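You operate a simulated robot arm through the tools that you are given. There is no shell and no other tool. Be economical: measure what you need, move in short steps, check, and stop when the job is done.

You are at the controls of a simulated robot arm. One attempt, no reset.

Task
Put two of the white spark plugs from the top of the blue-legged table on top of the silver pulley. Fetch the bottle labelled "screen wash" from the top of the wooden work bench and stand it on top of the blue oil filter box. Take the gold gear on the top of the wooden work bench and put it away on the lower blue shelf. Put the red spark plugs box on the top of the wooden work bench away on the parts shelf of the grey rack. Take the bottle labelled "steering oil" from the top of the wooden work bench and put it on the red tool cabinet top. Pull the sliding washer lid open. Do these in any order. Set down upright: bottle.

It is judged by the outcome, as a careful person would: the job done as asked, and still so three seconds after it is handed in. It fails if anything else is knocked over, pushed out of place, dropped, spilled or broken. A push-on lid holds only when it is set on centred and level and pressed home; a screw cap is set on level and turned clockwise until tight.

Robot
A 6-joint arm with a two-finger gripper on a trunk, on a base that drives. Base frame: it is fixed to the floor where the robot stands at the start and does not move with it; the origin is under the middle of the robot, x ahead of it, y to its left, z up; the surface under the hand at the start is at about z = 800. Readings come in mm, rad, newtons and seconds.
Its first joint turns from -2.897 to 2.897 rad. Places, roughly: blue oil filter box [-1500, -8250, 1000]; brake fluid bottle, pure water bottle, screen wash [-1000, -8250, 1000]; chain oil bottle, de-icer bottle, gear oil bottle, [-2000, -8000, 1000]; gold gear (7x7x3 cm) [-1600, -8200, 900]; lower blue shelf (22x79 cm) [-4680, -6920, 1520]; parts shelf of the grey rack [1900, -3200, 900]; red spark plugs box [-1750, -8000, 750]; red tool cabinet top [500, -6700, 1000]; silver pulley (7x7x4 cm) [900, -100, 800]; sliding washer lid [2400, -2100, 900]; white spark plug (3x3x8 cm) [1200, 100, 800]. Payload 2.45 kg.
Tool frame: the origin (TCP) lies between the finger pads and is the grasp point; the fingertips stand 20 mm ahead of it; z points along the fingers, y is the line along which they close. Largest opening 140 mm; the body of the gripper starts 168 mm behind the TCP.
Orientation is that of the tool frame in the base frame, as a unit quaternion [w, x, y, z]. With the fingers straight down and closing along the base's y, the tool's x points along the base's -x, its y along +y and its z along -z.

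Tools
- The arm moves only by the tool drive_tool. Its argument "deltas" is a list of rows, each an object of numbers (a shift or turn left out is 0, a gripper value left out holds the last): "ax", "ay", "az": the turn, a rotation vector about the tool's x, y, z in rad; "dx", "dy", "dz": the shift along the tool's x, y, z in mm; "gripper": the finger opening in mm, from 0 to 140. In form: [{"ax": .., "ay": .., "az": .., "dx": .., "dy": .., "dz": .., "gripper": ..}, ...]. A call has 1 to 12 rows; each row shifts and turns the commanded pose from where the row before left it, along the tool's axes as they then stand. Each row takes 0.2 s and may step no farther than 50 mm and 0.15 rad from the row before; otherwise, or with a gripper value out of range, the whole call is refused. Where a pose cannot be reached the arm comes as near as it can. A force on the tool above 40 N (or 10 N above the force at the start of the call, whichever is more), or a blocked arm, ends the call early, and 0.2 s more pass. Each finger travels about 45 mm/s and halts on what it meets, pressing with about 42 N; the grip force reading is that of the motor and also rises with nothing between the fingers. The clock runs only during rows and for 0.2 s after the last one: add rows that do not move to give the fingers time. It gives the time, the measured TCP pose, the force on the tool (base axes), the opening and the grip force at its end, in the units of the frame above (readings bear some noise), with the torque about the TCP (base axes, N m) and any sound that the robot's microphone picked up.
- Cameras (640 x 400 px; columns grow to the right, rows downward): "scene" is now at [-99.5, 152.8, 1161.7]; the picture's right is [-0.23, -0.97, 0.00], its down [-0.14, 0.03, -0.99] and it looks along [0.96, -0.23, -0.14] (base axes); focal length 269 px, centre (320, 200). "wrist" rides on the gripper at [78, 11, -209] in the tool frame; the picture's right is [-0.14, 0.99, 0.00], its down [-0.92, -0.13, -0.37] and it looks along [-0.36, -0.05, 0.93] (tool axes); focal length 280 px, centre (320, 200). There is no depth. A picture from a camera that has moved, and an enlarged one, comes with that camera's place and axes in the base frame and with its lens.
- snapshot(camera): a new picture of that camera. No time passes.
- steer(legs): drives the robot by 1 to 6 legs, each [ahead, left, turn to the left] in mm, mm and rad, along the robot's own axes; the way and the turn of a leg run together, so that a leg with both is an arc; at most 1500 mm and 3.142 rad a leg. The arm and the cameras ride along, it lands a little off, and it stops where it bumps. It gives what a move gives.
- turn_head(pan, tilt): turns the head with the scene camera to pan (to the left, within 2.496 rad either way) and tilt (down, from -0.506 to 1.204), counted from straight ahead of the robot. It gives what a move gives.
- zoom(camera, box): a new picture of the part [left, top, right, bottom] of that camera's present view, enlarged. No time passes.
- job_done(): hands the job in; it is judged then, once.

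Go step by step. Nothing tells you exact positions but the pictures and the camera data: compare them with the known pose of the tool, close in by small moves and look again before you grip or let go. The budget is 196 turns and 174 pictures, counting those below and the enlarged ones. Unless the task says otherwise, let go and move clear before handing in.

The tools are called after "Request:" as name(argument=value, ...) on one line, values as JSON. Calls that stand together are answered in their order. drive_tool: Moves the arm, as the interface text tells. Its arguments: {"type":"object","properties":{"deltas":{"type":"array","items":{"type":"object","properties":{"ax":{"type":"number"},"ay":{"type":"number"},"az":{"type":"number"},"dx":{"type":"number"},"dy":{"type":"number"},"dz":{"type":"number"},"gripper":{"type":"number"}}}}},"required":["deltas"]} The other tools are called the same way: steer (legs) drives the base; turn_head (pan, tilt) turns the head that bears the scene camera; snapshot (camera) takes a picture; zoom (camera, box) takes an enlarged picture of a part of a camera's view; job_done () hands the job in.

At the start:

```text
clock: 0.0
tool_pos: [621.3, 16.5, 1124.7]
orientation: [0.001, 0.0, 1.0, 0.0]
wrist_force: [-0.4, -0.6, 0.3]
moment: [0.01, 0.0, -0.05]
finger_gap: 140.1
grip_force: 0.1
robot x, y, heading: [-3.6, 1.1, -0.001]
head pan, tilt: [-0.23, 0.14]
```

scene: 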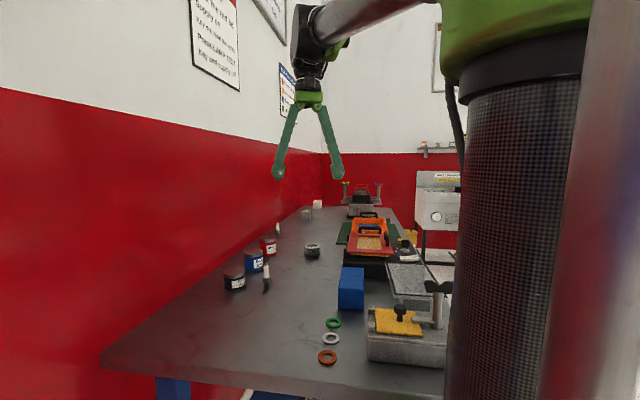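
wrist: 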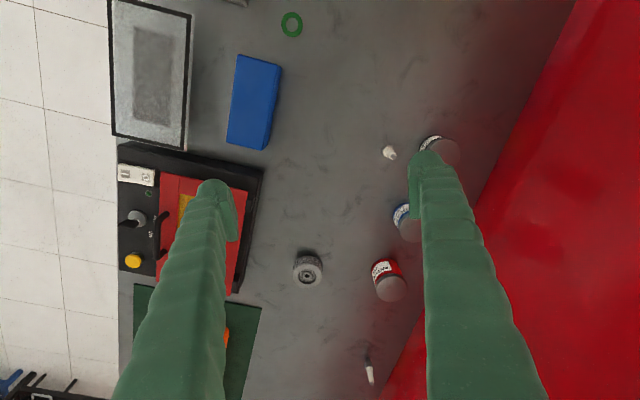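

I see the pulley near (896,-48), and two white spark plugs at roughly (662,135) and (1208,58). I'll zoom in for detail before moving.

Request:
zoom(camera="scene", box=[200, 170, 460, 332])

Request:
zoom(camera="wrist", box=[240, 100, 480, 250])

Request:
zoom(camera="wrist", box=[240, 240, 496, 400])

```text
2.46 times, centred on (330, 251) of scene
camera zoom: at [-99.5, 152.8, 1161.7], right [-0.23, -0.97, 0.0], down [-0.14, 0.03, -0.99], along [0.96, -0.23, -0.14], focal length 662 px, centre (295, 74)
```

zoom: 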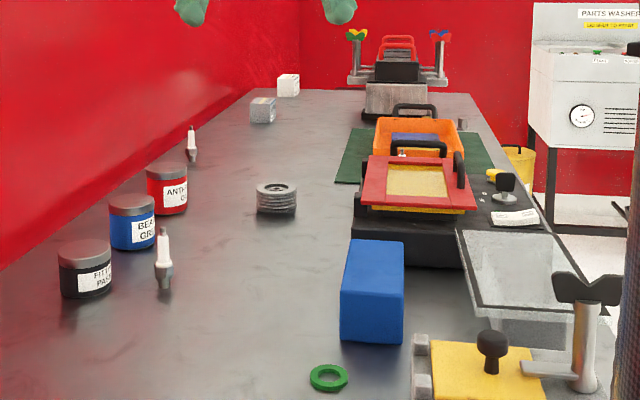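

```text
2.67 times, centred on (360, 175) of wrist
camera zoom: at [543.3, 26.9, 1332.8], right [0.14, 0.99, 0.0], down [0.92, -0.13, 0.37], along [0.37, -0.05, -0.93], focal length 748 px, centre (213, 267)
```

zoom: 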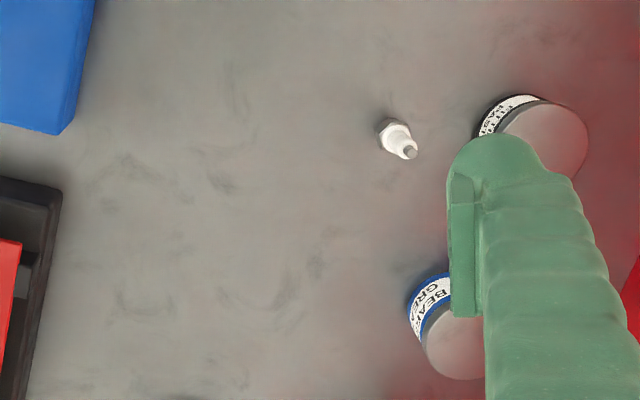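

```text
2.50 times, centred on (368, 320) of wrist
camera zoom: at [543.3, 26.9, 1332.8], right [0.14, 0.99, 0.0], down [0.92, -0.13, 0.37], along [0.37, -0.05, -0.93], focal length 701 px, centre (200, -100)
```

zoom: 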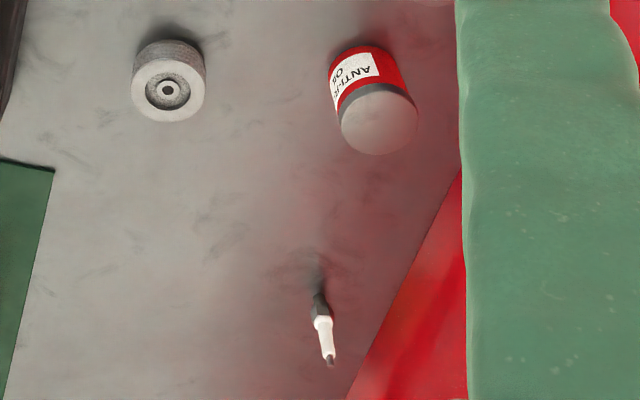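

Both white plugs stand upright; plug 1 is near (667,134) and a black can sits close beside it. I move above plug 1 and look again.

Request:
drive_tool(deltas=[{"dx": -23, "dy": 40, "dz": 20, "gripper": 60}, {"dx": -23, "dy": 40, "dz": 30}, {"dy": 37, "dz": 30}, {"dz": 45}, {}, {}, {}])

Request:
snapshot(camera="wrist")

```text
refused: row 1 steps farther than a row can; nothing moved
```

```text
168 pictures are left
camera wrist: at [543.3, 26.9, 1332.8], right [0.14, 0.99, 0.0], down [0.92, -0.13, 0.37], along [0.37, -0.05, -0.93], focal length 280 px, centre (320, 200)
```

wrist: 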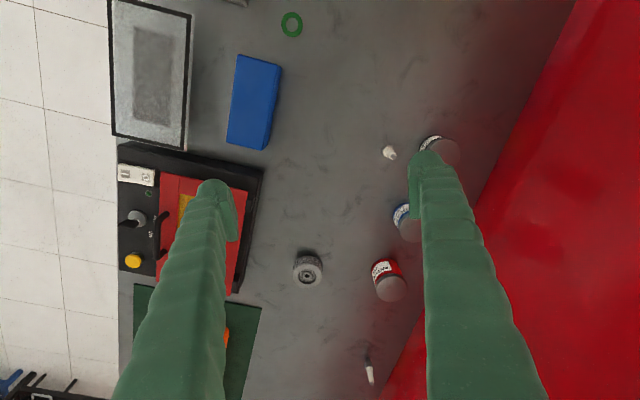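

The first row was too long (the limit is 50 mm), so I split it up.

Request:
drive_tool(deltas=[{"dx": -20, "dy": 40, "gripper": 60}, {"dx": -26, "dy": 38}, {"dy": 39}, {"dz": 45}, {"dz": 45}, {"dz": 35}, {}])

Request:
snapshot(camera="wrist")

```text
clock: 1.6
tool_pos: [669.2, 133.7, 1001.0]
orientation: [0.001, 0.0, 1.0, -0.001]
wrist_force: [0.0, 0.5, 0.0]
moment: [0.01, -0.02, 0.01]
finger_gap: 60.0
grip_force: 0.0
robot x, y, heading: [0.3, -0.6, 0.002]
head pan, tilt: [-0.23, 0.14]
```

```text
167 pictures are left
camera wrist: at [590.6, 144.0, 1209.5], right [0.14, 0.99, 0.0], down [0.92, -0.13, 0.37], along [0.37, -0.05, -0.93], focal length 280 px, centre (320, 200)
```

wrist: 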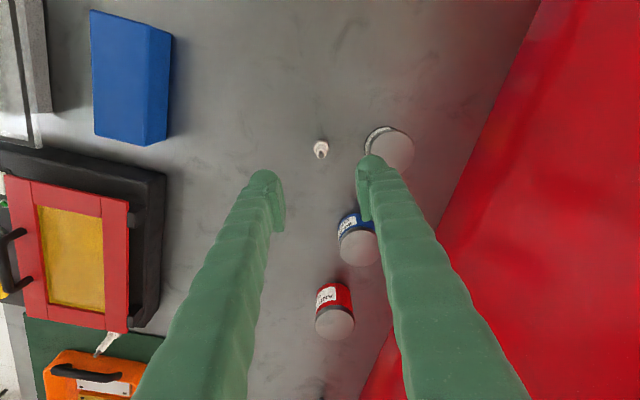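

The plug sits under the tool, at (666,134). I descend and grip the insulator.

Request:
drive_tool(deltas=[{"dx": 3, "dz": 47, "gripper": 50}, {"dz": 50}, {"dz": 50}, {}])

Request:
snapshot(camera="wrist")

Request:
snapshot(camera="scene")

```text
clock: 2.6
tool_pos: [666.6, 132.7, 853.2]
orientation: [0.0, 0.001, 1.0, -0.001]
wrist_force: [-0.8, -0.3, 0.8]
moment: [-0.01, -0.01, 0.0]
finger_gap: 49.8
grip_force: 0.0
robot x, y, heading: [0.5, 0.9, 0.002]
head pan, tilt: [-0.23, 0.14]
```

```text
166 pictures are left
camera wrist: at [588.2, 144.3, 1063.0], right [0.14, 0.99, 0.0], down [0.92, -0.13, 0.37], along [0.37, -0.05, -0.93], focal length 280 px, centre (320, 200)
```

wrist: 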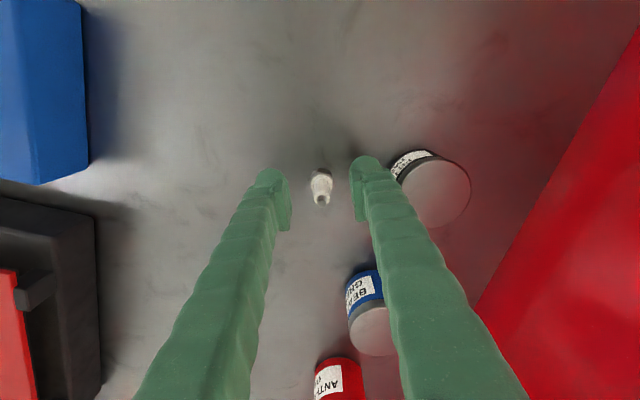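

```text
165 pictures are left
camera scene: at [-99.5, 152.9, 1161.7], right [-0.23, -0.97, 0.0], down [-0.14, 0.03, -0.99], along [0.96, -0.23, -0.14], focal length 269 px, centre (320, 200)
```

scene: 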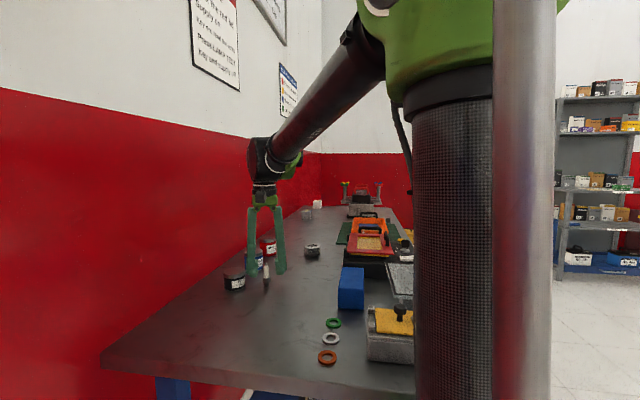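

Plug 1 is centred between the fingers. I close on it and lift.

Request:
drive_tool(deltas=[{"gripper": 5}, {}, {}, {}, {"dz": -30}, {"dz": -45}, {"dz": -45}, {}])

Request:
snapshot(camera="wrist")

```text
clock: 4.4
tool_pos: [665.8, 134.4, 971.4]
orientation: [0.001, 0.0, 1.0, 0.0]
wrist_force: [-0.7, 0.0, -0.5]
moment: [0.02, 0.01, -0.01]
finger_gap: 11.5
grip_force: 38.1
robot x, y, heading: [2.8, -1.3, 0.002]
head pan, tilt: [-0.23, 0.14]
```

```text
164 pictures are left
camera wrist: at [587.2, 145.9, 1180.6], right [0.14, 0.99, 0.0], down [0.92, -0.13, 0.37], along [0.37, -0.05, -0.93], focal length 280 px, centre (320, 200)
```

wrist: 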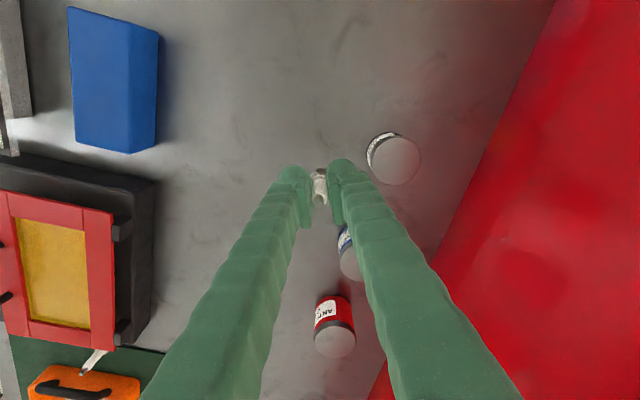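

Holding plug 1. I move toward the pulley and look.

Request:
drive_tool(deltas=[{"dx": -32, "dy": -36}, {"dx": -32, "dy": -36}, {"dx": -32, "dy": -36}, {"dx": -32, "dy": -36}, {"dx": -32, "dy": -36}, {}])

Request:
snapshot(camera="wrist")

```text
clock: 5.8
tool_pos: [825.8, -46.9, 973.1]
orientation: [0.0, 0.0, 1.0, -0.002]
wrist_force: [0.6, -0.1, 0.0]
moment: [0.0, 0.0, 0.01]
finger_gap: 11.7
grip_force: 38.5
robot x, y, heading: [1.1, -1.0, 0.0]
head pan, tilt: [-0.23, 0.14]
```

```text
163 pictures are left
camera wrist: at [747.8, -36.5, 1182.7], right [0.14, 0.99, 0.0], down [0.92, -0.13, 0.37], along [0.37, -0.05, -0.93], focal length 280 px, centre (320, 200)
```

wrist: 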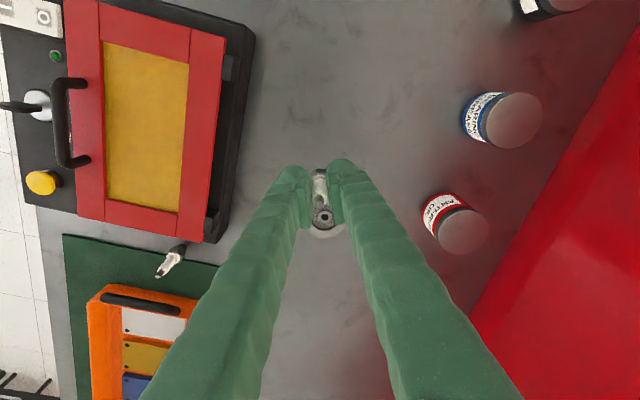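

Request:
zoom(camera="wrist", box=[280, 165, 376, 225])

Request:
zoom(camera="scene", box=[256, 200, 384, 280])

```text
6.67 times, centred on (328, 195) of wrist
camera zoom: at [747.8, -36.5, 1182.7], right [0.14, 0.99, 0.0], down [0.92, -0.13, 0.37], along [0.37, -0.05, -0.93], focal length 1869 px, centre (267, 233)
```

zoom: 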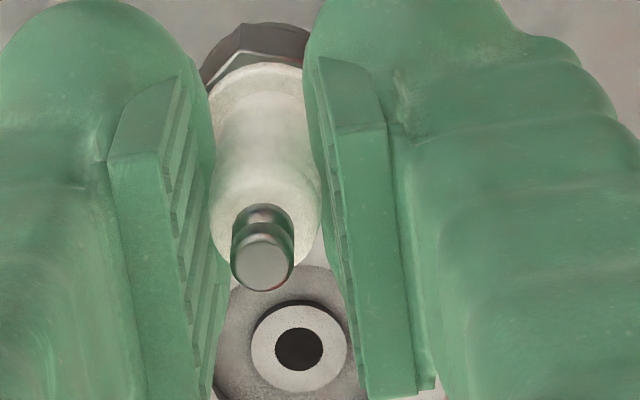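

```text
5.00 times, centred on (320, 240) of scene
camera zoom: at [-99.4, 152.8, 1161.7], right [-0.23, -0.97, 0.0], down [-0.14, 0.03, -0.99], along [0.96, -0.23, -0.14], focal length 1344 px, centre (320, 0)
```

zoom: 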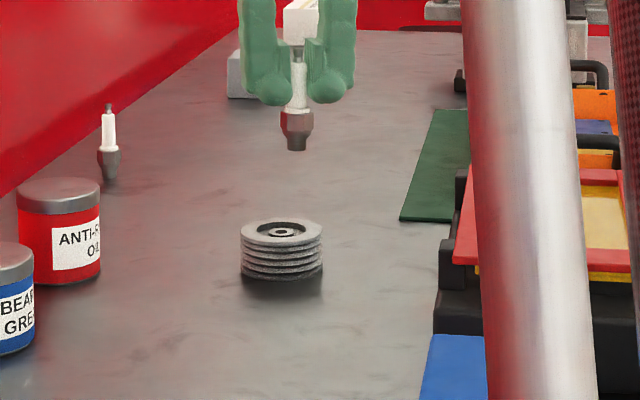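

Pulley centre is about (910,-52), diameter about 64 mm with a flat rim of radius 19–32. I'll stand plug 1 on the far rim at about (936,-52).

Request:
drive_tool(deltas=[{"dx": -40, "dy": -2}, {"dx": -40, "dy": -2}, {"dx": -30, "dy": -1}, {"dz": 30}, {"dz": 28}, {}, {}])

Request:
zoom(camera="scene", box=[280, 220, 344, 260])

Request:
snapshot(camera="wrist")

```text
clock: 7.4
tool_pos: [934.5, -53.2, 915.2]
orientation: [0.0, 0.0, 1.0, 0.0]
wrist_force: [0.2, 0.3, -1.0]
moment: [0.01, -0.01, 0.03]
finger_gap: 11.5
grip_force: 38.4
robot x, y, heading: [0.2, -1.9, 0.003]
head pan, tilt: [-0.23, 0.14]
```

```text
10.00 times, centred on (312, 240) of scene
camera zoom: at [-99.3, 152.8, 1161.7], right [-0.23, -0.97, 0.0], down [-0.14, 0.03, -0.99], along [0.96, -0.23, -0.14], focal length 2688 px, centre (400, -200)
```

zoom: 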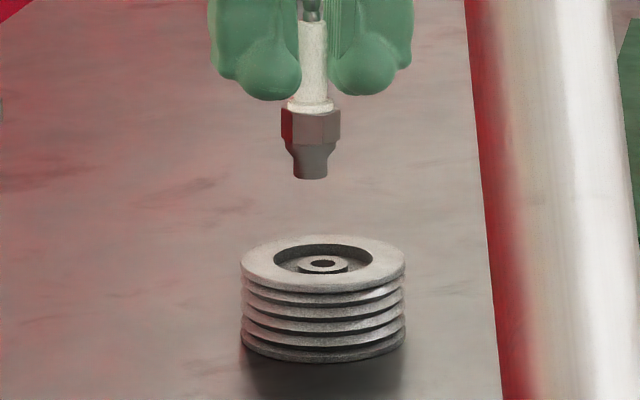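

```text
159 pictures are left
camera wrist: at [856.8, -41.9, 1123.2], right [0.14, 0.99, 0.0], down [0.92, -0.13, 0.37], along [0.37, -0.05, -0.93], focal length 280 px, centre (320, 200)
```

wrist: 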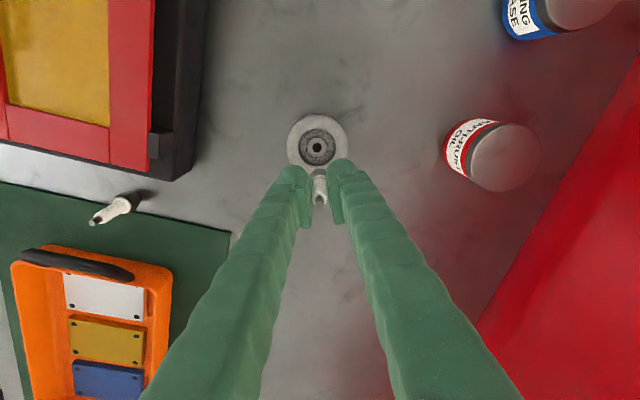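

The plug and pulley are aligned in y; I shift 2.5 mm further and lower gently until contact.

Request:
drive_tool(deltas=[{"dx": -2.5, "dz": 6}, {"dz": 6}, {"dz": 4}, {}])

Request:
zoom(camera="scene", box=[280, 220, 344, 260])

Request:
zoom(camera="wrist", box=[272, 140, 368, 200])

```text
clock: 8.4
tool_pos: [937.9, -52.5, 898.2]
orientation: [0.0, 0.001, 1.0, -0.001]
wrist_force: [-1.0, 0.1, -0.5]
moment: [0.0, -0.01, 0.01]
finger_gap: 11.6
grip_force: 38.0
robot x, y, heading: [2.6, -1.6, -0.003]
head pan, tilt: [-0.23, 0.14]
```

```text
10.00 times, centred on (312, 240) of scene
camera zoom: at [-99.3, 152.8, 1161.7], right [-0.23, -0.97, 0.0], down [-0.14, 0.03, -0.99], along [0.96, -0.23, -0.14], focal length 2688 px, centre (400, -200)
```

zoom: 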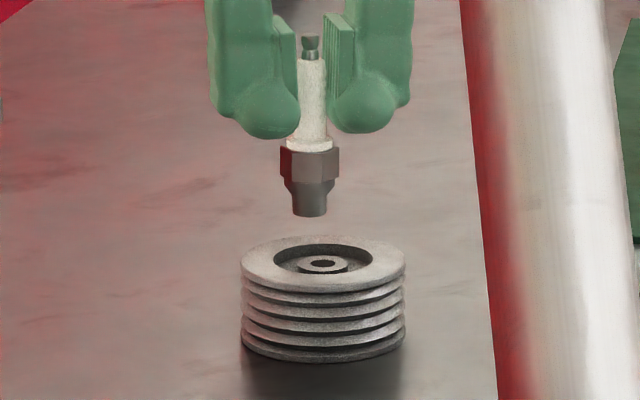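

```text
6.67 times, centred on (320, 170) of wrist
camera zoom: at [859.2, -41.8, 1106.8], right [0.14, 0.99, 0.0], down [0.92, -0.13, 0.37], along [0.37, -0.05, -0.93], focal length 1869 px, centre (320, 400)
```

zoom: 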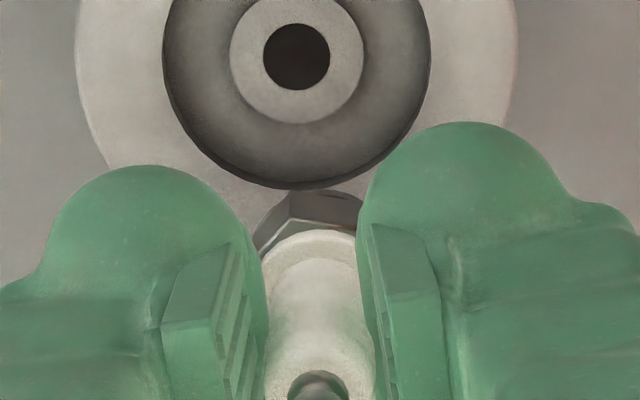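

Request:
drive_tool(deltas=[{"dz": 2}, {"dz": 1.5}, {"dz": 1}, {}])

Request:
zoom(camera="scene", box=[280, 220, 344, 260])

```text
clock: 9.4
tool_pos: [937.3, -53.5, 894.4]
orientation: [-0.001, 0.0, 1.0, -0.001]
wrist_force: [0.6, 0.8, 0.6]
moment: [0.03, 0.0, 0.02]
finger_gap: 11.7
grip_force: 38.6
robot x, y, heading: [0.3, -2.9, -0.001]
head pan, tilt: [-0.23, 0.14]
```

```text
10.00 times, centred on (312, 240) of scene
camera zoom: at [-99.3, 152.8, 1161.7], right [-0.23, -0.97, 0.0], down [-0.14, 0.03, -0.99], along [0.96, -0.23, -0.14], focal length 2688 px, centre (400, -200)
```

zoom: 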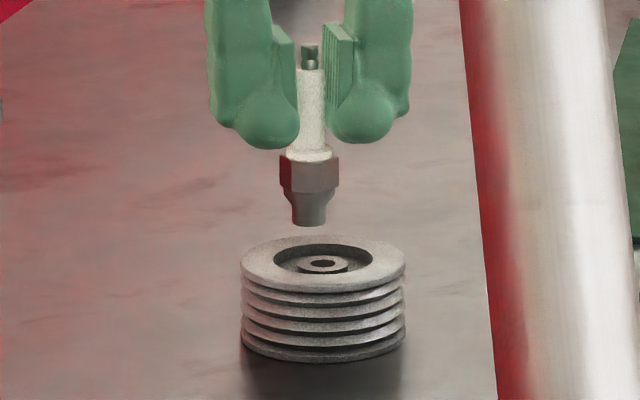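

About 6 mm still to go.

Request:
drive_tool(deltas=[{"dz": 2}, {"dz": 1}, {"dz": 1}, {}, {}])

Request:
zoom(camera="scene", box=[280, 220, 344, 260])

```text
clock: 10.6
tool_pos: [936.1, -51.5, 890.3]
orientation: [0.001, 0.0, 1.0, 0.0]
wrist_force: [0.2, -0.7, 0.2]
moment: [0.01, -0.01, 0.0]
finger_gap: 11.4
grip_force: 38.7
robot x, y, heading: [-1.9, -3.5, 0.003]
head pan, tilt: [-0.23, 0.14]
```

```text
10.00 times, centred on (312, 240) of scene
camera zoom: at [-99.3, 152.8, 1161.7], right [-0.23, -0.97, 0.0], down [-0.14, 0.03, -0.99], along [0.96, -0.23, -0.14], focal length 2688 px, centre (400, -200)
```

zoom: 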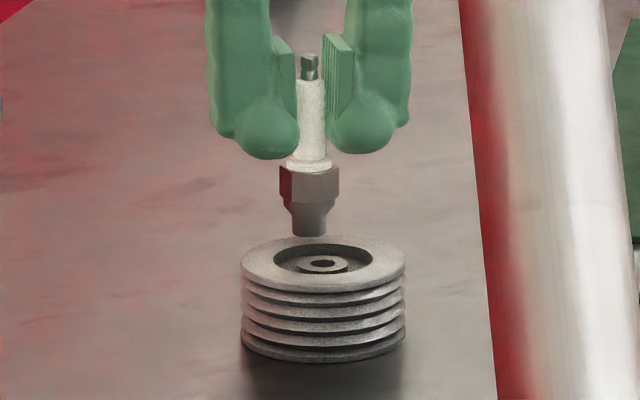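

Request:
drive_tool(deltas=[{"dz": 1}, {"dz": 0.7}, {"dz": 0.7}, {}, {}])

Request:
zoom(camera="scene", box=[280, 220, 344, 260])

```text
clock: 11.8
tool_pos: [938.7, -52.2, 887.3]
orientation: [0.0, 0.001, 1.0, -0.001]
wrist_force: [-0.2, 0.3, 0.4]
moment: [0.0, 0.0, 0.02]
finger_gap: 11.5
grip_force: 38.4
robot x, y, heading: [0.6, 0.5, -0.001]
head pan, tilt: [-0.23, 0.14]
```

```text
10.00 times, centred on (312, 240) of scene
camera zoom: at [-99.3, 152.8, 1161.7], right [-0.23, -0.97, 0.0], down [-0.14, 0.03, -0.99], along [0.96, -0.23, -0.14], focal length 2688 px, centre (400, -200)
```

zoom: 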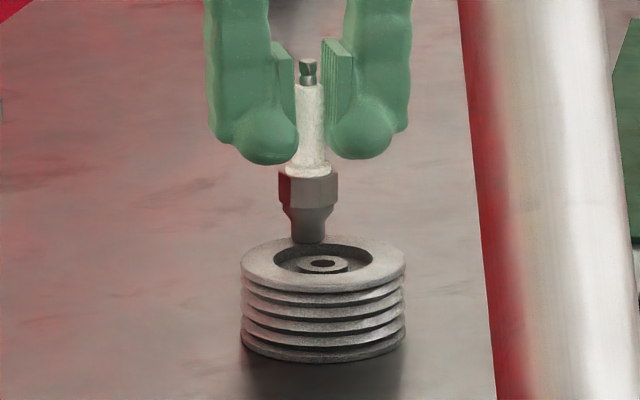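

Request:
drive_tool(deltas=[{"dz": 0.5}, {"dz": 0.5}, {"dz": 0.5}, {}])

Request:
zoom(camera="scene", box=[296, 230, 328, 250])

```text
clock: 12.8
tool_pos: [936.9, -50.6, 886.8]
orientation: [0.001, 0.0, 1.0, -0.001]
wrist_force: [2.2, -0.1, 7.3]
moment: [-0.03, -0.17, 0.02]
finger_gap: 11.6
grip_force: 38.5
robot x, y, heading: [-0.3, 2.0, 0.001]
head pan, tilt: [-0.23, 0.14]
```

```text
16.00 times, centred on (312, 240) of scene
camera zoom: at [-99.5, 152.8, 1161.7], right [-0.23, -0.97, 0.0], down [-0.14, 0.03, -0.99], along [0.96, -0.23, -0.14], focal length 4301 px, centre (448, -440)
```

zoom: 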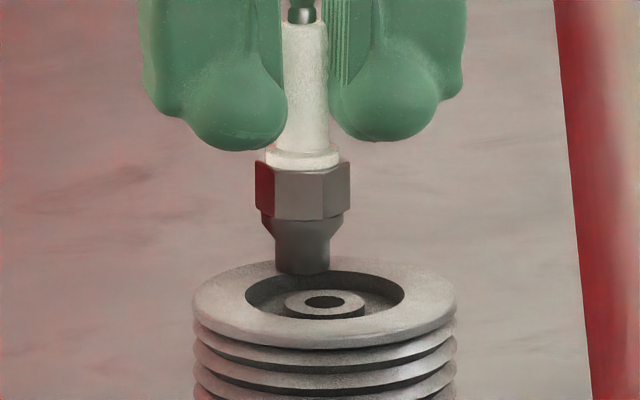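

Contact is made at 7 N. I release and retreat straight up.

Request:
drive_tool(deltas=[{"dz": -0.4}, {"gripper": 20}, {"gripper": 45}, {}, {}, {"dz": -20}, {"dz": -40}, {"dz": -45}, {}])

Request:
zoom(camera="scene", box=[280, 215, 344, 255])

Request:
snapshot(camera="wrist")

```text
clock: 14.8
tool_pos: [937.3, -51.8, 993.3]
orientation: [0.001, -0.001, 1.0, 0.0]
wrist_force: [0.6, 0.9, -0.1]
moment: [0.05, -0.04, -0.03]
finger_gap: 44.8
grip_force: 0.1
robot x, y, heading: [1.3, -1.1, -0.001]
head pan, tilt: [-0.23, 0.14]
```

```text
10.00 times, centred on (312, 235) of scene
camera zoom: at [-99.3, 152.8, 1161.7], right [-0.23, -0.97, 0.0], down [-0.14, 0.03, -0.99], along [0.96, -0.23, -0.14], focal length 2688 px, centre (400, -150)
```

zoom: 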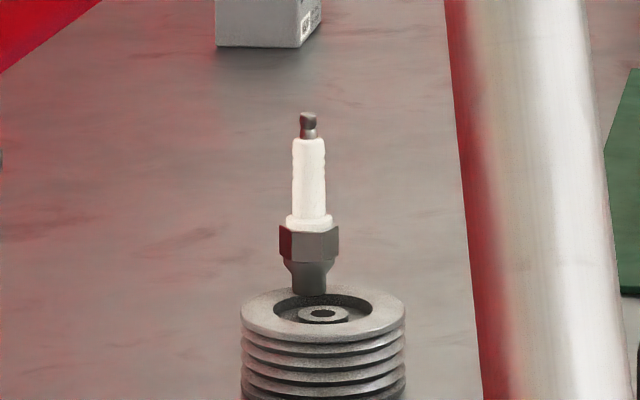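

```text
151 pictures are left
camera wrist: at [859.2, -41.4, 1201.3], right [0.14, 0.99, 0.0], down [0.92, -0.13, 0.37], along [0.37, -0.05, -0.93], focal length 280 px, centre (320, 200)
```

wrist: 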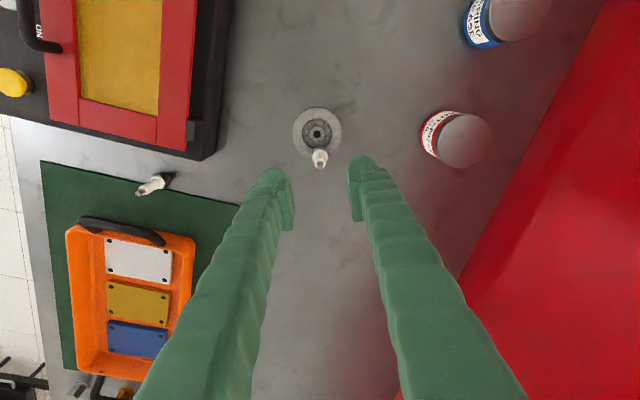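

Plug 1 stands well on the far rim. The nearest other plug is on the edge of the green mat, at about (954,-281), so I check that one.

Request:
zoom(camera="wrist", box=[100, 140, 228, 220])

Request:
zoom(camera="scene", box=[330, 200, 426, 260])

```text
5.00 times, centred on (164, 180) of wrist
camera zoom: at [859.2, -41.4, 1201.3], right [0.14, 0.99, 0.0], down [0.92, -0.13, 0.37], along [0.37, -0.05, -0.93], focal length 1402 px, centre (1100, 300)
```

zoom: 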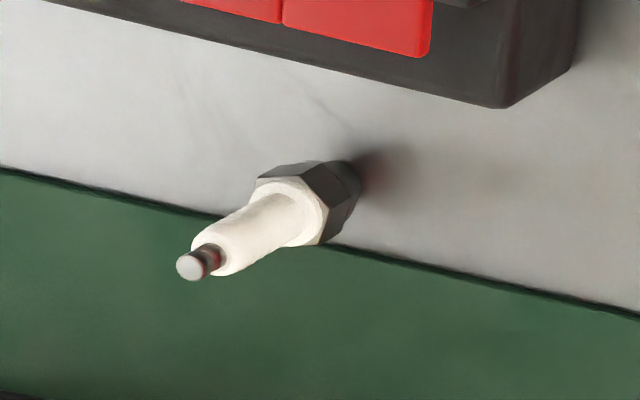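

```text
6.67 times, centred on (378, 230) of scene
camera zoom: at [-99.3, 152.8, 1161.7], right [-0.23, -0.97, 0.0], down [-0.14, 0.03, -0.99], along [0.96, -0.23, -0.14], focal length 1792 px, centre (-67, 0)
```

zoom: 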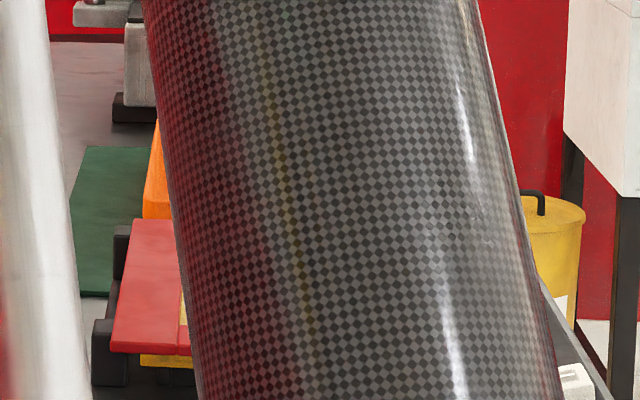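

Plug 2 stands at about (948,-276). I slide the base 200 mm right so it is comfortably in reach.

Request:
steer(legs=[[0, -200, 0]])

Request:
snapshot(camera="wrist")

Request:
snapshot(camera="scene")

```text
clock: 16.4
tool_pos: [897.5, -190.6, 991.9]
orientation: [0.001, -0.026, 1.0, 0.0]
wrist_force: [-0.4, -2.0, -0.1]
moment: [0.15, -0.01, -0.01]
finger_gap: 44.7
grip_force: 0.1
robot x, y, heading: [-39.2, -185.2, 0.048]
head pan, tilt: [-0.23, 0.14]
```

```text
148 pictures are left
camera wrist: at [818.9, -184.2, 1201.3], right [0.09, 1.0, 0.0], down [0.93, -0.08, 0.37], along [0.37, -0.03, -0.93], focal length 280 px, centre (320, 200)
```

wrist: 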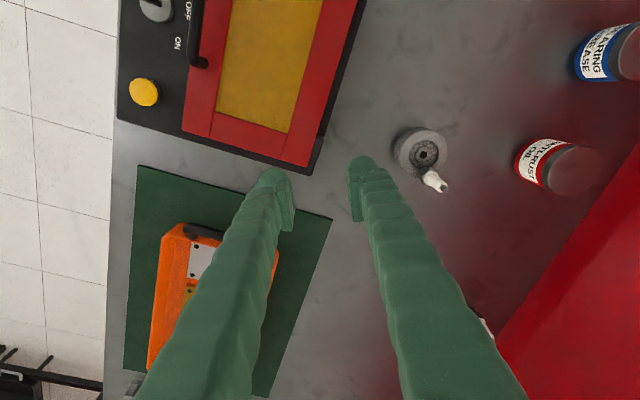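

```text
147 pictures are left
camera scene: at [-148.4, -40.3, 1161.8], right [-0.18, -0.98, 0.0], down [-0.14, 0.03, -0.99], along [0.97, -0.18, -0.14], focal length 269 px, centre (320, 200)
```

scene: 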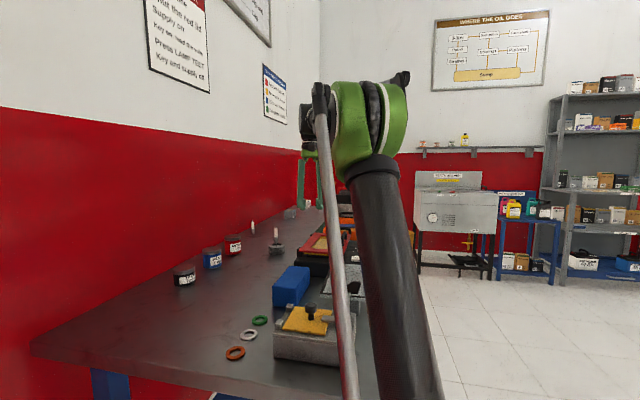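

The base landed 40 mm back and slightly turned. I correct it with a short leg.

Request:
steer(legs=[[70, -40, -0.045]])

Request:
snapshot(camera="wrist")

```text
clock: 17.4
tool_pos: [897.6, -175.0, 992.1]
orientation: [0.001, -0.038, 0.999, -0.001]
wrist_force: [-0.7, 0.2, 0.1]
moment: [-0.01, 0.0, 0.02]
finger_gap: 44.9
grip_force: 0.1
robot x, y, heading: [-38.9, -196.3, 0.074]
head pan, tilt: [-0.23, 0.14]
stopped in leg 1: the robot was blocked; the commanded pose is now the measured one
```

```text
146 pictures are left
camera wrist: at [819.2, -170.8, 1200.8], right [0.06, 1.0, 0.0], down [0.93, -0.06, 0.37], along [0.37, -0.02, -0.93], focal length 280 px, centre (320, 200)
```

wrist: 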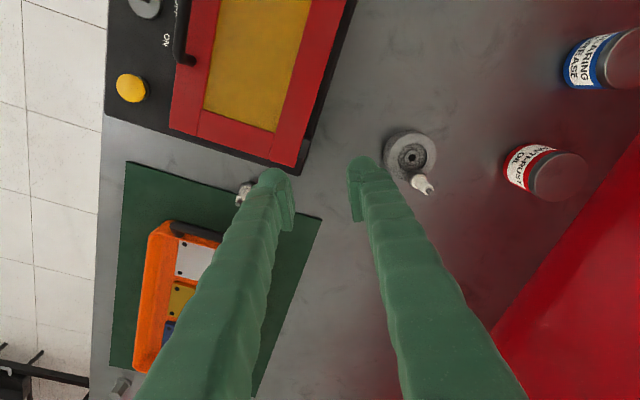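

The base is blocked. I look down at the floor and table edge.

Request:
turn_head(pan=-0.7, tilt=0.9)

Request:
snapshot(camera="scene")

```text
clock: 18.5
tool_pos: [898.1, -175.8, 992.6]
orientation: [0.001, -0.038, 0.999, -0.001]
wrist_force: [-0.3, -0.1, 0.3]
moment: [0.02, 0.04, 0.02]
finger_gap: 45.0
grip_force: 0.0
robot x, y, heading: [-40.8, -197.3, 0.077]
head pan, tilt: [-0.7, 0.901]
```

```text
145 pictures are left
camera scene: at [-181.8, -79.7, 1094.6], right [-0.58, -0.81, 0.0], down [-0.64, 0.46, -0.62], along [0.5, -0.36, -0.78], focal length 269 px, centre (320, 200)
```

scene: 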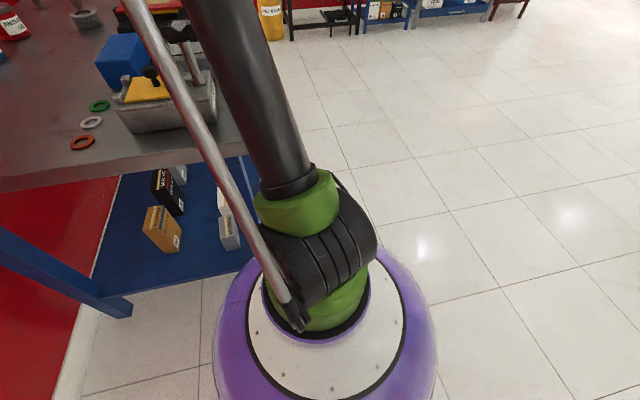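

The round base touches the table's lower shelf, so I'll work from the table's right side. First I raise and retract the arm.

Request:
drive_tool(deltas=[{"dz": -48}, {"dz": -48}, {"dz": -48}, {"dz": -40}, {"dx": 48}, {"dx": 48}, {"dx": 48}, {"dx": 48}, {"dx": 48}, {"dx": 48}, {"dx": 48}, {"dx": 48}])

Request:
turn_head(pan=-1.4, tilt=0.5)

Request:
snapshot(camera="scene")

```text
clock: 21.1
tool_pos: [508.4, -204.1, 1160.8]
orientation: [0.001, -0.038, 0.999, -0.001]
wrist_force: [0.5, 0.3, -0.9]
moment: [-0.04, 0.15, -0.01]
finger_gap: 44.7
grip_force: 0.0
out of reach, approached as far as the arm can: row 4
robot x, y, heading: [-41.2, -191.8, 0.072]
head pan, tilt: [-0.7, 0.901]
```

```text
clock: 22.1
tool_pos: [509.8, -202.7, 1160.1]
orientation: [0.001, -0.036, 0.999, -0.001]
wrist_force: [-0.2, -0.1, -0.5]
moment: [0.03, -0.03, -0.01]
finger_gap: 44.8
grip_force: 0.1
robot x, y, heading: [-40.7, -195.7, 0.076]
head pan, tilt: [-1.4, 0.499]
```

```text
144 pictures are left
camera scene: at [-221.0, -123.8, 1128.3], right [-0.97, -0.25, 0.0], down [-0.12, 0.46, -0.88], along [0.22, -0.85, -0.48], focal length 269 px, centre (320, 200)
```

scene: 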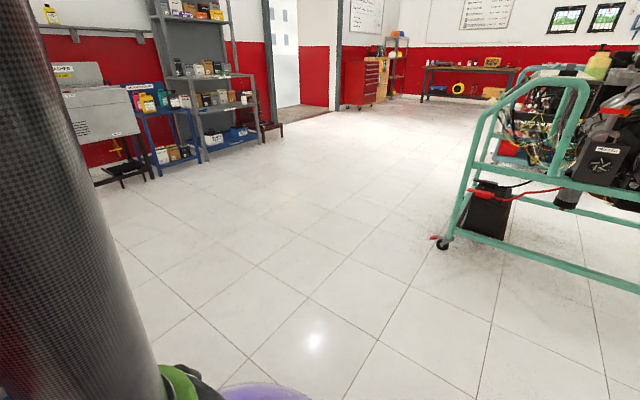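

The path along the right is clear. I drive right around the corner of the table in steps.

Request:
steer(legs=[[-60, -720, -0.075], [500, 0, 0]])

Request:
turn_head(pan=0.5, tilt=0.6)

Request:
snapshot(camera="scene")

```text
clock: 28.6
tool_pos: [974.2, -972.5, 1160.5]
orientation: [0.001, 0.003, 1.0, -0.001]
wrist_force: [0.2, -0.3, -0.8]
moment: [0.02, 0.0, 0.03]
finger_gap: 45.0
grip_force: 0.0
robot x, y, heading: [424.9, -915.7, -0.011]
head pan, tilt: [-1.4, 0.499]
```

```text
clock: 30.5
tool_pos: [974.5, -971.6, 1161.5]
orientation: [0.001, 0.004, 1.0, -0.001]
wrist_force: [0.0, 1.1, -0.1]
moment: [-0.01, 0.0, 0.0]
finger_gap: 44.9
grip_force: 0.0
robot x, y, heading: [429.2, -920.1, -0.004]
head pan, tilt: [0.499, 0.6]
```

```text
143 pictures are left
camera scene: at [315.1, -701.5, 1119.3], right [0.47, -0.88, 0.0], down [-0.5, -0.27, -0.83], along [0.73, 0.39, -0.56], focal length 269 px, centre (320, 200)
```

scene: 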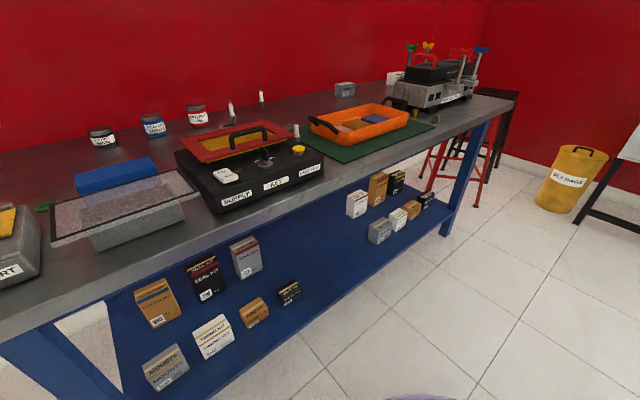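

Clear along the side. I drive forward 480 mm and turn left to face the table.

Request:
steer(legs=[[480, 0, 0], [0, 0, 1.57]])

Request:
turn_head(pan=-0.1, tilt=0.5)

Request:
snapshot(camera="scene")

Request:
snapshot(camera="wrist")

```text
clock: 37.1
tool_pos: [970.1, -374.6, 1161.6]
orientation: [0.001, -0.696, 0.718, 0.0]
wrist_force: [0.1, 0.3, 0.0]
moment: [0.01, -0.02, -0.01]
finger_gap: 44.6
grip_force: 0.1
robot x, y, heading: [903.9, -918.6, 1.536]
head pan, tilt: [0.499, 0.6]
```

```text
clock: 38.1
tool_pos: [969.6, -375.4, 1161.8]
orientation: [0.0, -0.697, 0.717, 0.0]
wrist_force: [0.0, -0.2, -0.6]
moment: [0.0, -0.01, -0.01]
finger_gap: 44.9
grip_force: 0.1
robot x, y, heading: [906.0, -923.7, 1.545]
head pan, tilt: [-0.099, 0.499]
```

```text
142 pictures are left
camera scene: at [734.7, -1016.8, 1128.3], right [0.99, -0.13, 0.0], down [-0.06, -0.47, -0.88], along [0.11, 0.87, -0.48], focal length 269 px, centre (320, 200)
```

scene: 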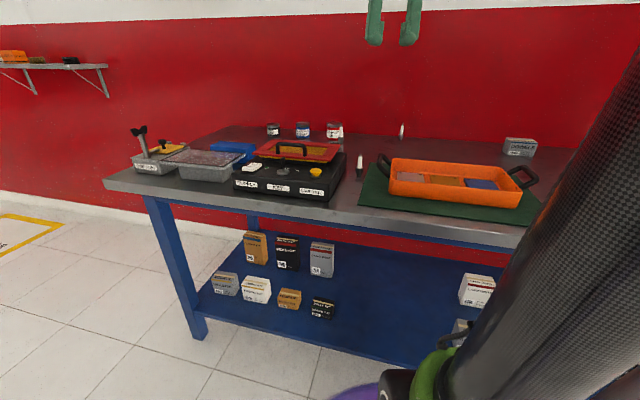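

```text
141 pictures are left
camera wrist: at [956.5, -453.2, 1369.8], right [-0.99, 0.17, 0.0], down [0.15, 0.92, 0.37], along [0.06, 0.36, -0.93], focal length 280 px, centre (320, 200)
```

wrist: 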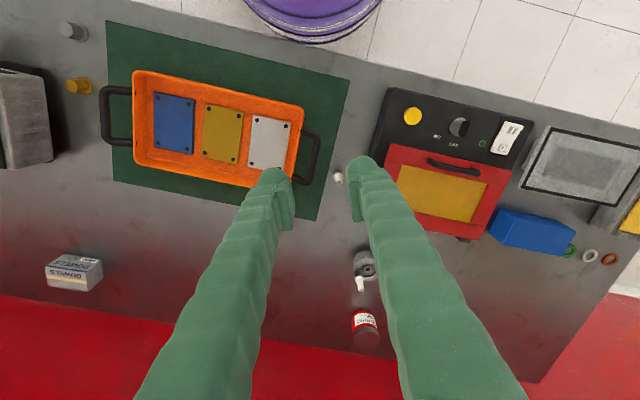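

Plug 2 is confirmed near (948,-280), between the printer and the tray handle. I turn the gripper 90° so the fingers close along y, clear of both.

Request:
drive_tool(deltas=[{"az": 0.1403}, {"az": 0.1403}, {"az": 0.1403}, {"az": 0.1403}, {"az": 0.1403}, {"az": 0.1403}, {"az": 0.1403}, {"az": 0.1403}, {"az": 0.1403}, {"az": 0.1403}, {"az": 0.1403}, {}])

```text
clock: 40.7
tool_pos: [969.9, -374.6, 1160.4]
orientation: [0.001, 0.002, 1.0, 0.001]
wrist_force: [-1.6, -0.7, -0.7]
moment: [-0.01, 0.0, 0.01]
finger_gap: 45.1
grip_force: 0.0
robot x, y, heading: [903.6, -921.1, 1.538]
head pan, tilt: [-0.099, 0.499]
```

Request:
drive_tool(deltas=[{"dx": 10, "dy": 45}, {"dx": 12, "dy": 45, "gripper": 50}, {"dy": 7, "dz": 45}, {"dz": 45}, {"dz": 45}, {"dz": 30}, {}])

Request:
snapshot(camera="wrist")

Request:
snapshot(camera="scene")

```text
clock: 42.3
tool_pos: [948.5, -276.2, 996.3]
orientation: [0.001, 0.001, 1.0, 0.0]
wrist_force: [0.2, -0.5, -0.7]
moment: [-0.01, 0.03, 0.01]
finger_gap: 50.0
grip_force: 0.1
robot x, y, heading: [907.9, -923.8, 1.543]
head pan, tilt: [-0.099, 0.499]
```

```text
140 pictures are left
camera wrist: at [870.4, -265.3, 1204.7], right [0.14, 0.99, 0.0], down [0.92, -0.13, 0.37], along [0.37, -0.05, -0.93], focal length 280 px, centre (320, 200)
```

wrist: 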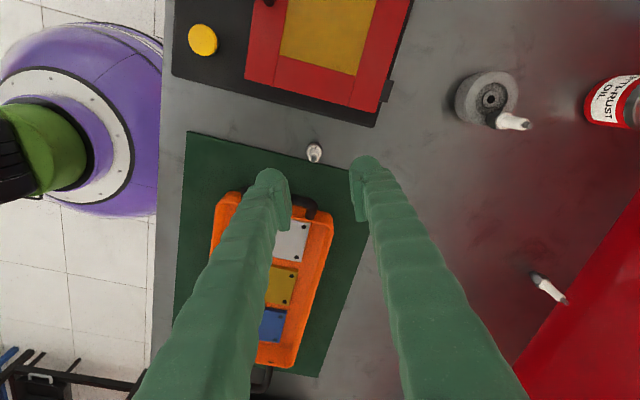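

```text
139 pictures are left
camera scene: at [734.8, -1016.8, 1128.4], right [0.99, -0.13, 0.0], down [-0.06, -0.47, -0.88], along [0.11, 0.87, -0.48], focal length 269 px, centre (320, 200)
```

scene: 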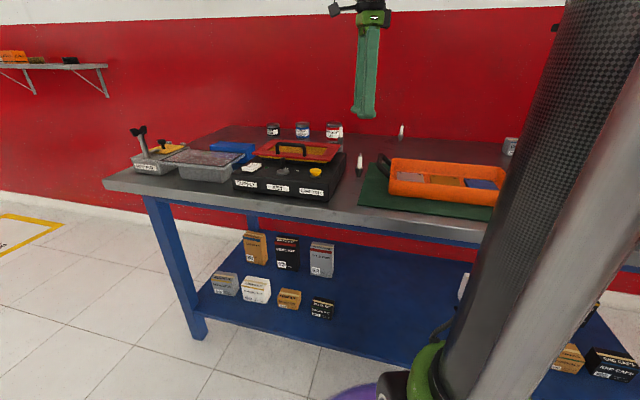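

Request:
zoom(camera="wrist", box=[280, 130, 344, 170])

```text
10.00 times, centred on (312, 150) of wrist
camera zoom: at [870.4, -265.3, 1204.7], right [0.14, 0.99, 0.0], down [0.92, -0.13, 0.37], along [0.37, -0.05, -0.93], focal length 2804 px, centre (400, 700)
```

zoom: 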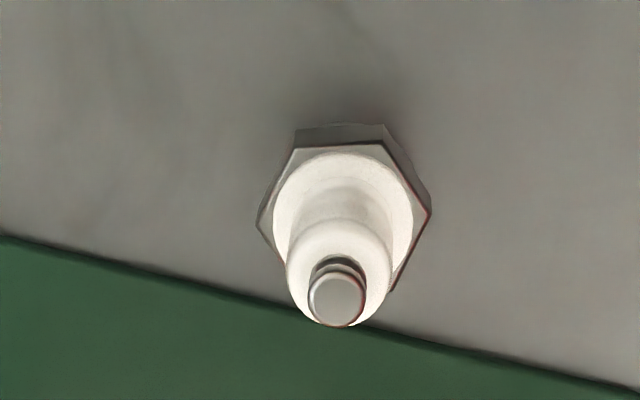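

Plug 2 is at (947,-283). I descend and grip it.

Request:
drive_tool(deltas=[{"dx": 1.5, "dy": -6.5, "dz": 43}, {"dz": 50}, {"dz": 50}, {}, {"gripper": 5}, {}, {}, {}])

Request:
snapshot(camera="wrist")

```text
clock: 44.1
tool_pos: [946.6, -282.1, 854.0]
orientation: [0.001, 0.001, 1.0, 0.001]
wrist_force: [-0.2, 0.4, -0.2]
moment: [-0.03, 0.0, -0.02]
finger_gap: 11.5
grip_force: 38.5
robot x, y, heading: [905.9, -917.9, 1.535]
head pan, tilt: [-0.099, 0.499]
```

```text
137 pictures are left
camera wrist: at [868.0, -272.5, 1062.7], right [0.14, 0.99, 0.0], down [0.92, -0.13, 0.37], along [0.37, -0.05, -0.93], focal length 280 px, centre (320, 200)
```

wrist: 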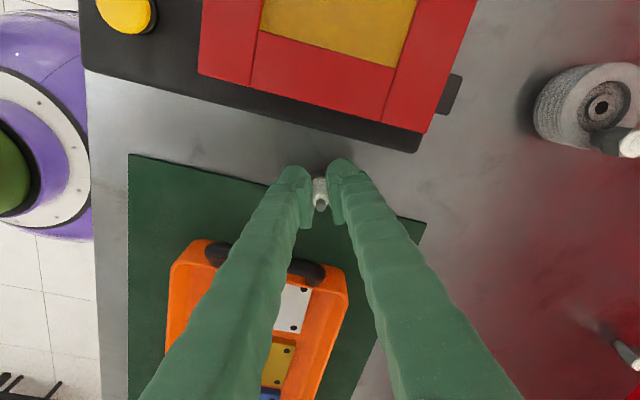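

Gripped. I lift and carry it toward the near rim of the pulley, at (886,-52).

Request:
drive_tool(deltas=[{"dz": -40}, {"dz": -50}, {"dz": -50}, {"dx": 15, "dy": 45}, {"dx": 15, "dy": 45}, {"dx": 15, "dy": 45}, {"dx": 15, "dy": 45}, {"dy": 49}, {}, {}])

Request:
snapshot(camera="wrist")

Request:
zoom(camera="scene", box=[300, 70, 428, 150])

```text
clock: 46.3
tool_pos: [884.6, -52.6, 992.1]
orientation: [0.0, 0.002, 1.0, 0.0]
wrist_force: [-0.4, -0.8, -0.1]
moment: [0.03, -0.02, 0.0]
finger_gap: 11.0
grip_force: 37.7
robot x, y, heading: [903.0, -919.8, 1.538]
head pan, tilt: [-0.099, 0.499]
```

```text
136 pictures are left
camera wrist: at [806.9, -41.7, 1201.4], right [0.14, 0.99, 0.0], down [0.92, -0.13, 0.37], along [0.37, -0.05, -0.93], focal length 280 px, centre (320, 200)
```

wrist: 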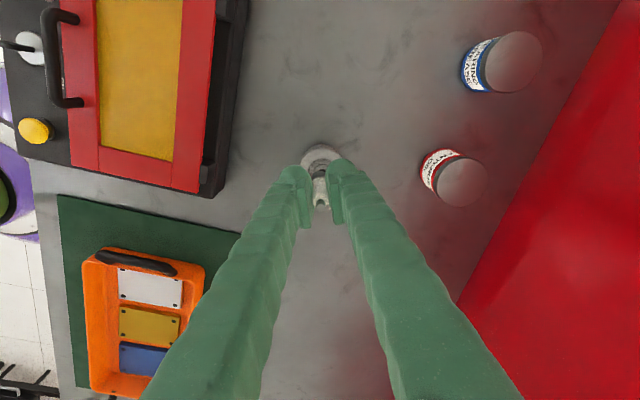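

```text
5.00 times, centred on (364, 110) of scene
camera zoom: at [734.8, -1016.7, 1128.4], right [0.99, -0.13, 0.0], down [-0.06, -0.47, -0.88], along [0.11, 0.87, -0.48], focal length 1344 px, centre (100, 650)
```

zoom: 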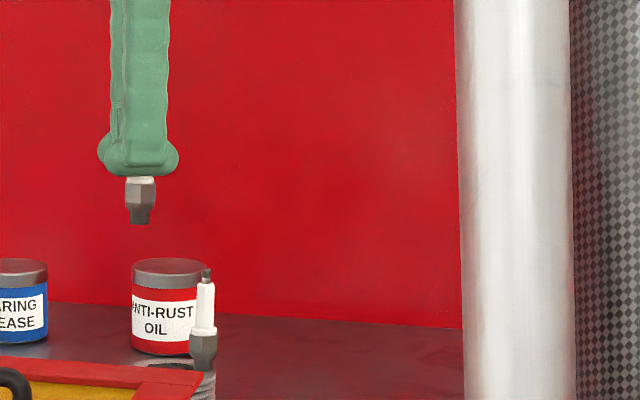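

Aligned; plug 1 is visible beside it. I lower to just above contact and check.

Request:
drive_tool(deltas=[{"dx": -1, "dz": 45}, {"dz": 40}, {"dz": 12}, {}, {}])

Request:
zoom(camera="wrist", box=[272, 150, 368, 210])

Request:
zoom(camera="scene", box=[310, 100, 374, 140])

```text
clock: 47.5
tool_pos: [887.5, -52.9, 894.5]
orientation: [0.001, 0.002, 1.0, 0.001]
wrist_force: [-0.4, -0.5, -0.1]
moment: [0.03, 0.0, -0.01]
finger_gap: 10.8
grip_force: 38.2
robot x, y, heading: [902.8, -922.4, 1.541]
head pan, tilt: [-0.099, 0.499]
```

```text
6.67 times, centred on (320, 180) of wrist
camera zoom: at [808.6, -42.8, 1103.8], right [0.14, 0.99, 0.0], down [0.92, -0.13, 0.37], along [0.37, -0.05, -0.93], focal length 1869 px, centre (320, 333)
```

zoom: 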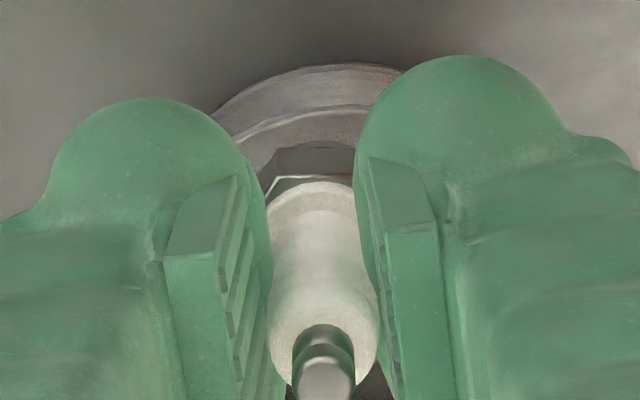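

```text
10.00 times, centred on (342, 120) of scene
camera zoom: at [734.8, -1016.7, 1128.4], right [0.99, -0.13, 0.0], down [-0.06, -0.47, -0.88], along [0.11, 0.87, -0.48], focal length 2688 px, centre (100, 1000)
```

zoom: 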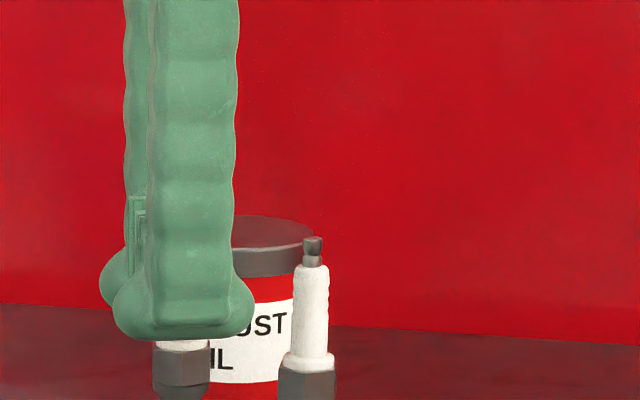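

Request:
drive_tool(deltas=[{"dx": 1.5, "dz": 2}, {"dz": 2}, {"dz": 1}, {}])

Request:
zoom(camera="scene", box=[310, 120, 374, 160])

```text
clock: 48.5
tool_pos: [886.8, -53.2, 891.2]
orientation: [0.001, 0.0, 1.0, 0.001]
wrist_force: [0.1, 0.2, -0.5]
moment: [-0.02, 0.0, -0.03]
finger_gap: 11.0
grip_force: 38.0
robot x, y, heading: [901.3, -924.3, 1.539]
head pan, tilt: [-0.099, 0.499]
```

```text
10.00 times, centred on (342, 140) of scene
camera zoom: at [734.8, -1016.7, 1128.4], right [0.99, -0.13, 0.0], down [-0.06, -0.47, -0.88], along [0.11, 0.87, -0.48], focal length 2688 px, centre (100, 800)
```

zoom: 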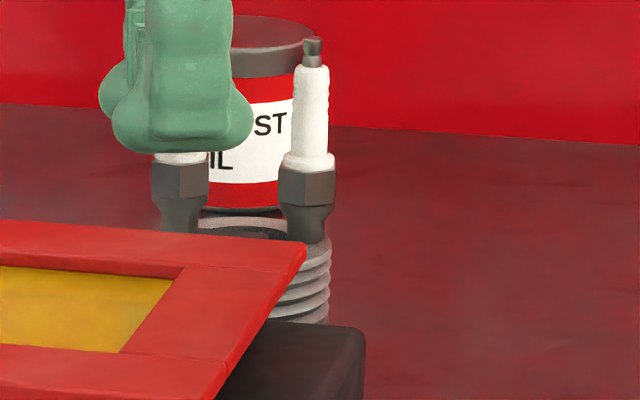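

Request:
drive_tool(deltas=[{"dz": 1}, {"dz": 1}, {"dz": 0.5}, {"dz": 0.5}, {"dz": 0.5}, {}])

```text
clock: 49.9
tool_pos: [888.0, -55.1, 888.4]
orientation: [0.001, 0.002, 1.0, 0.001]
wrist_force: [-0.5, -0.8, -1.4]
moment: [-0.01, 0.0, 0.01]
finger_gap: 11.6
grip_force: 38.1
robot x, y, heading: [905.2, -920.3, 1.538]
head pan, tilt: [-0.099, 0.499]
```

Request:
drive_tool(deltas=[{"dz": 0.5}, {"dz": 0.5}, {"dz": 0.5}, {}])

Request:
zoom(camera="scene", box=[310, 120, 374, 160])

```text
clock: 50.9
tool_pos: [886.9, -55.6, 886.4]
orientation: [0.001, 0.001, 1.0, 0.001]
wrist_force: [-0.3, -0.9, 0.5]
moment: [0.03, -0.01, 0.03]
finger_gap: 11.4
grip_force: 38.0
robot x, y, heading: [901.7, -918.6, 1.544]
head pan, tilt: [-0.099, 0.499]
```

```text
10.00 times, centred on (342, 140) of scene
camera zoom: at [734.8, -1016.7, 1128.4], right [0.99, -0.13, 0.0], down [-0.06, -0.47, -0.88], along [0.11, 0.87, -0.48], focal length 2688 px, centre (100, 800)
```

zoom: 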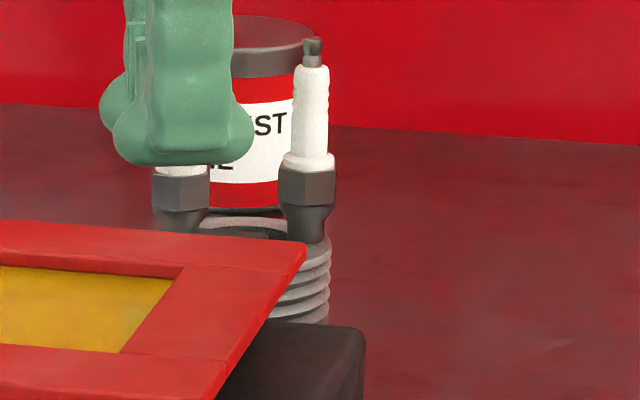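

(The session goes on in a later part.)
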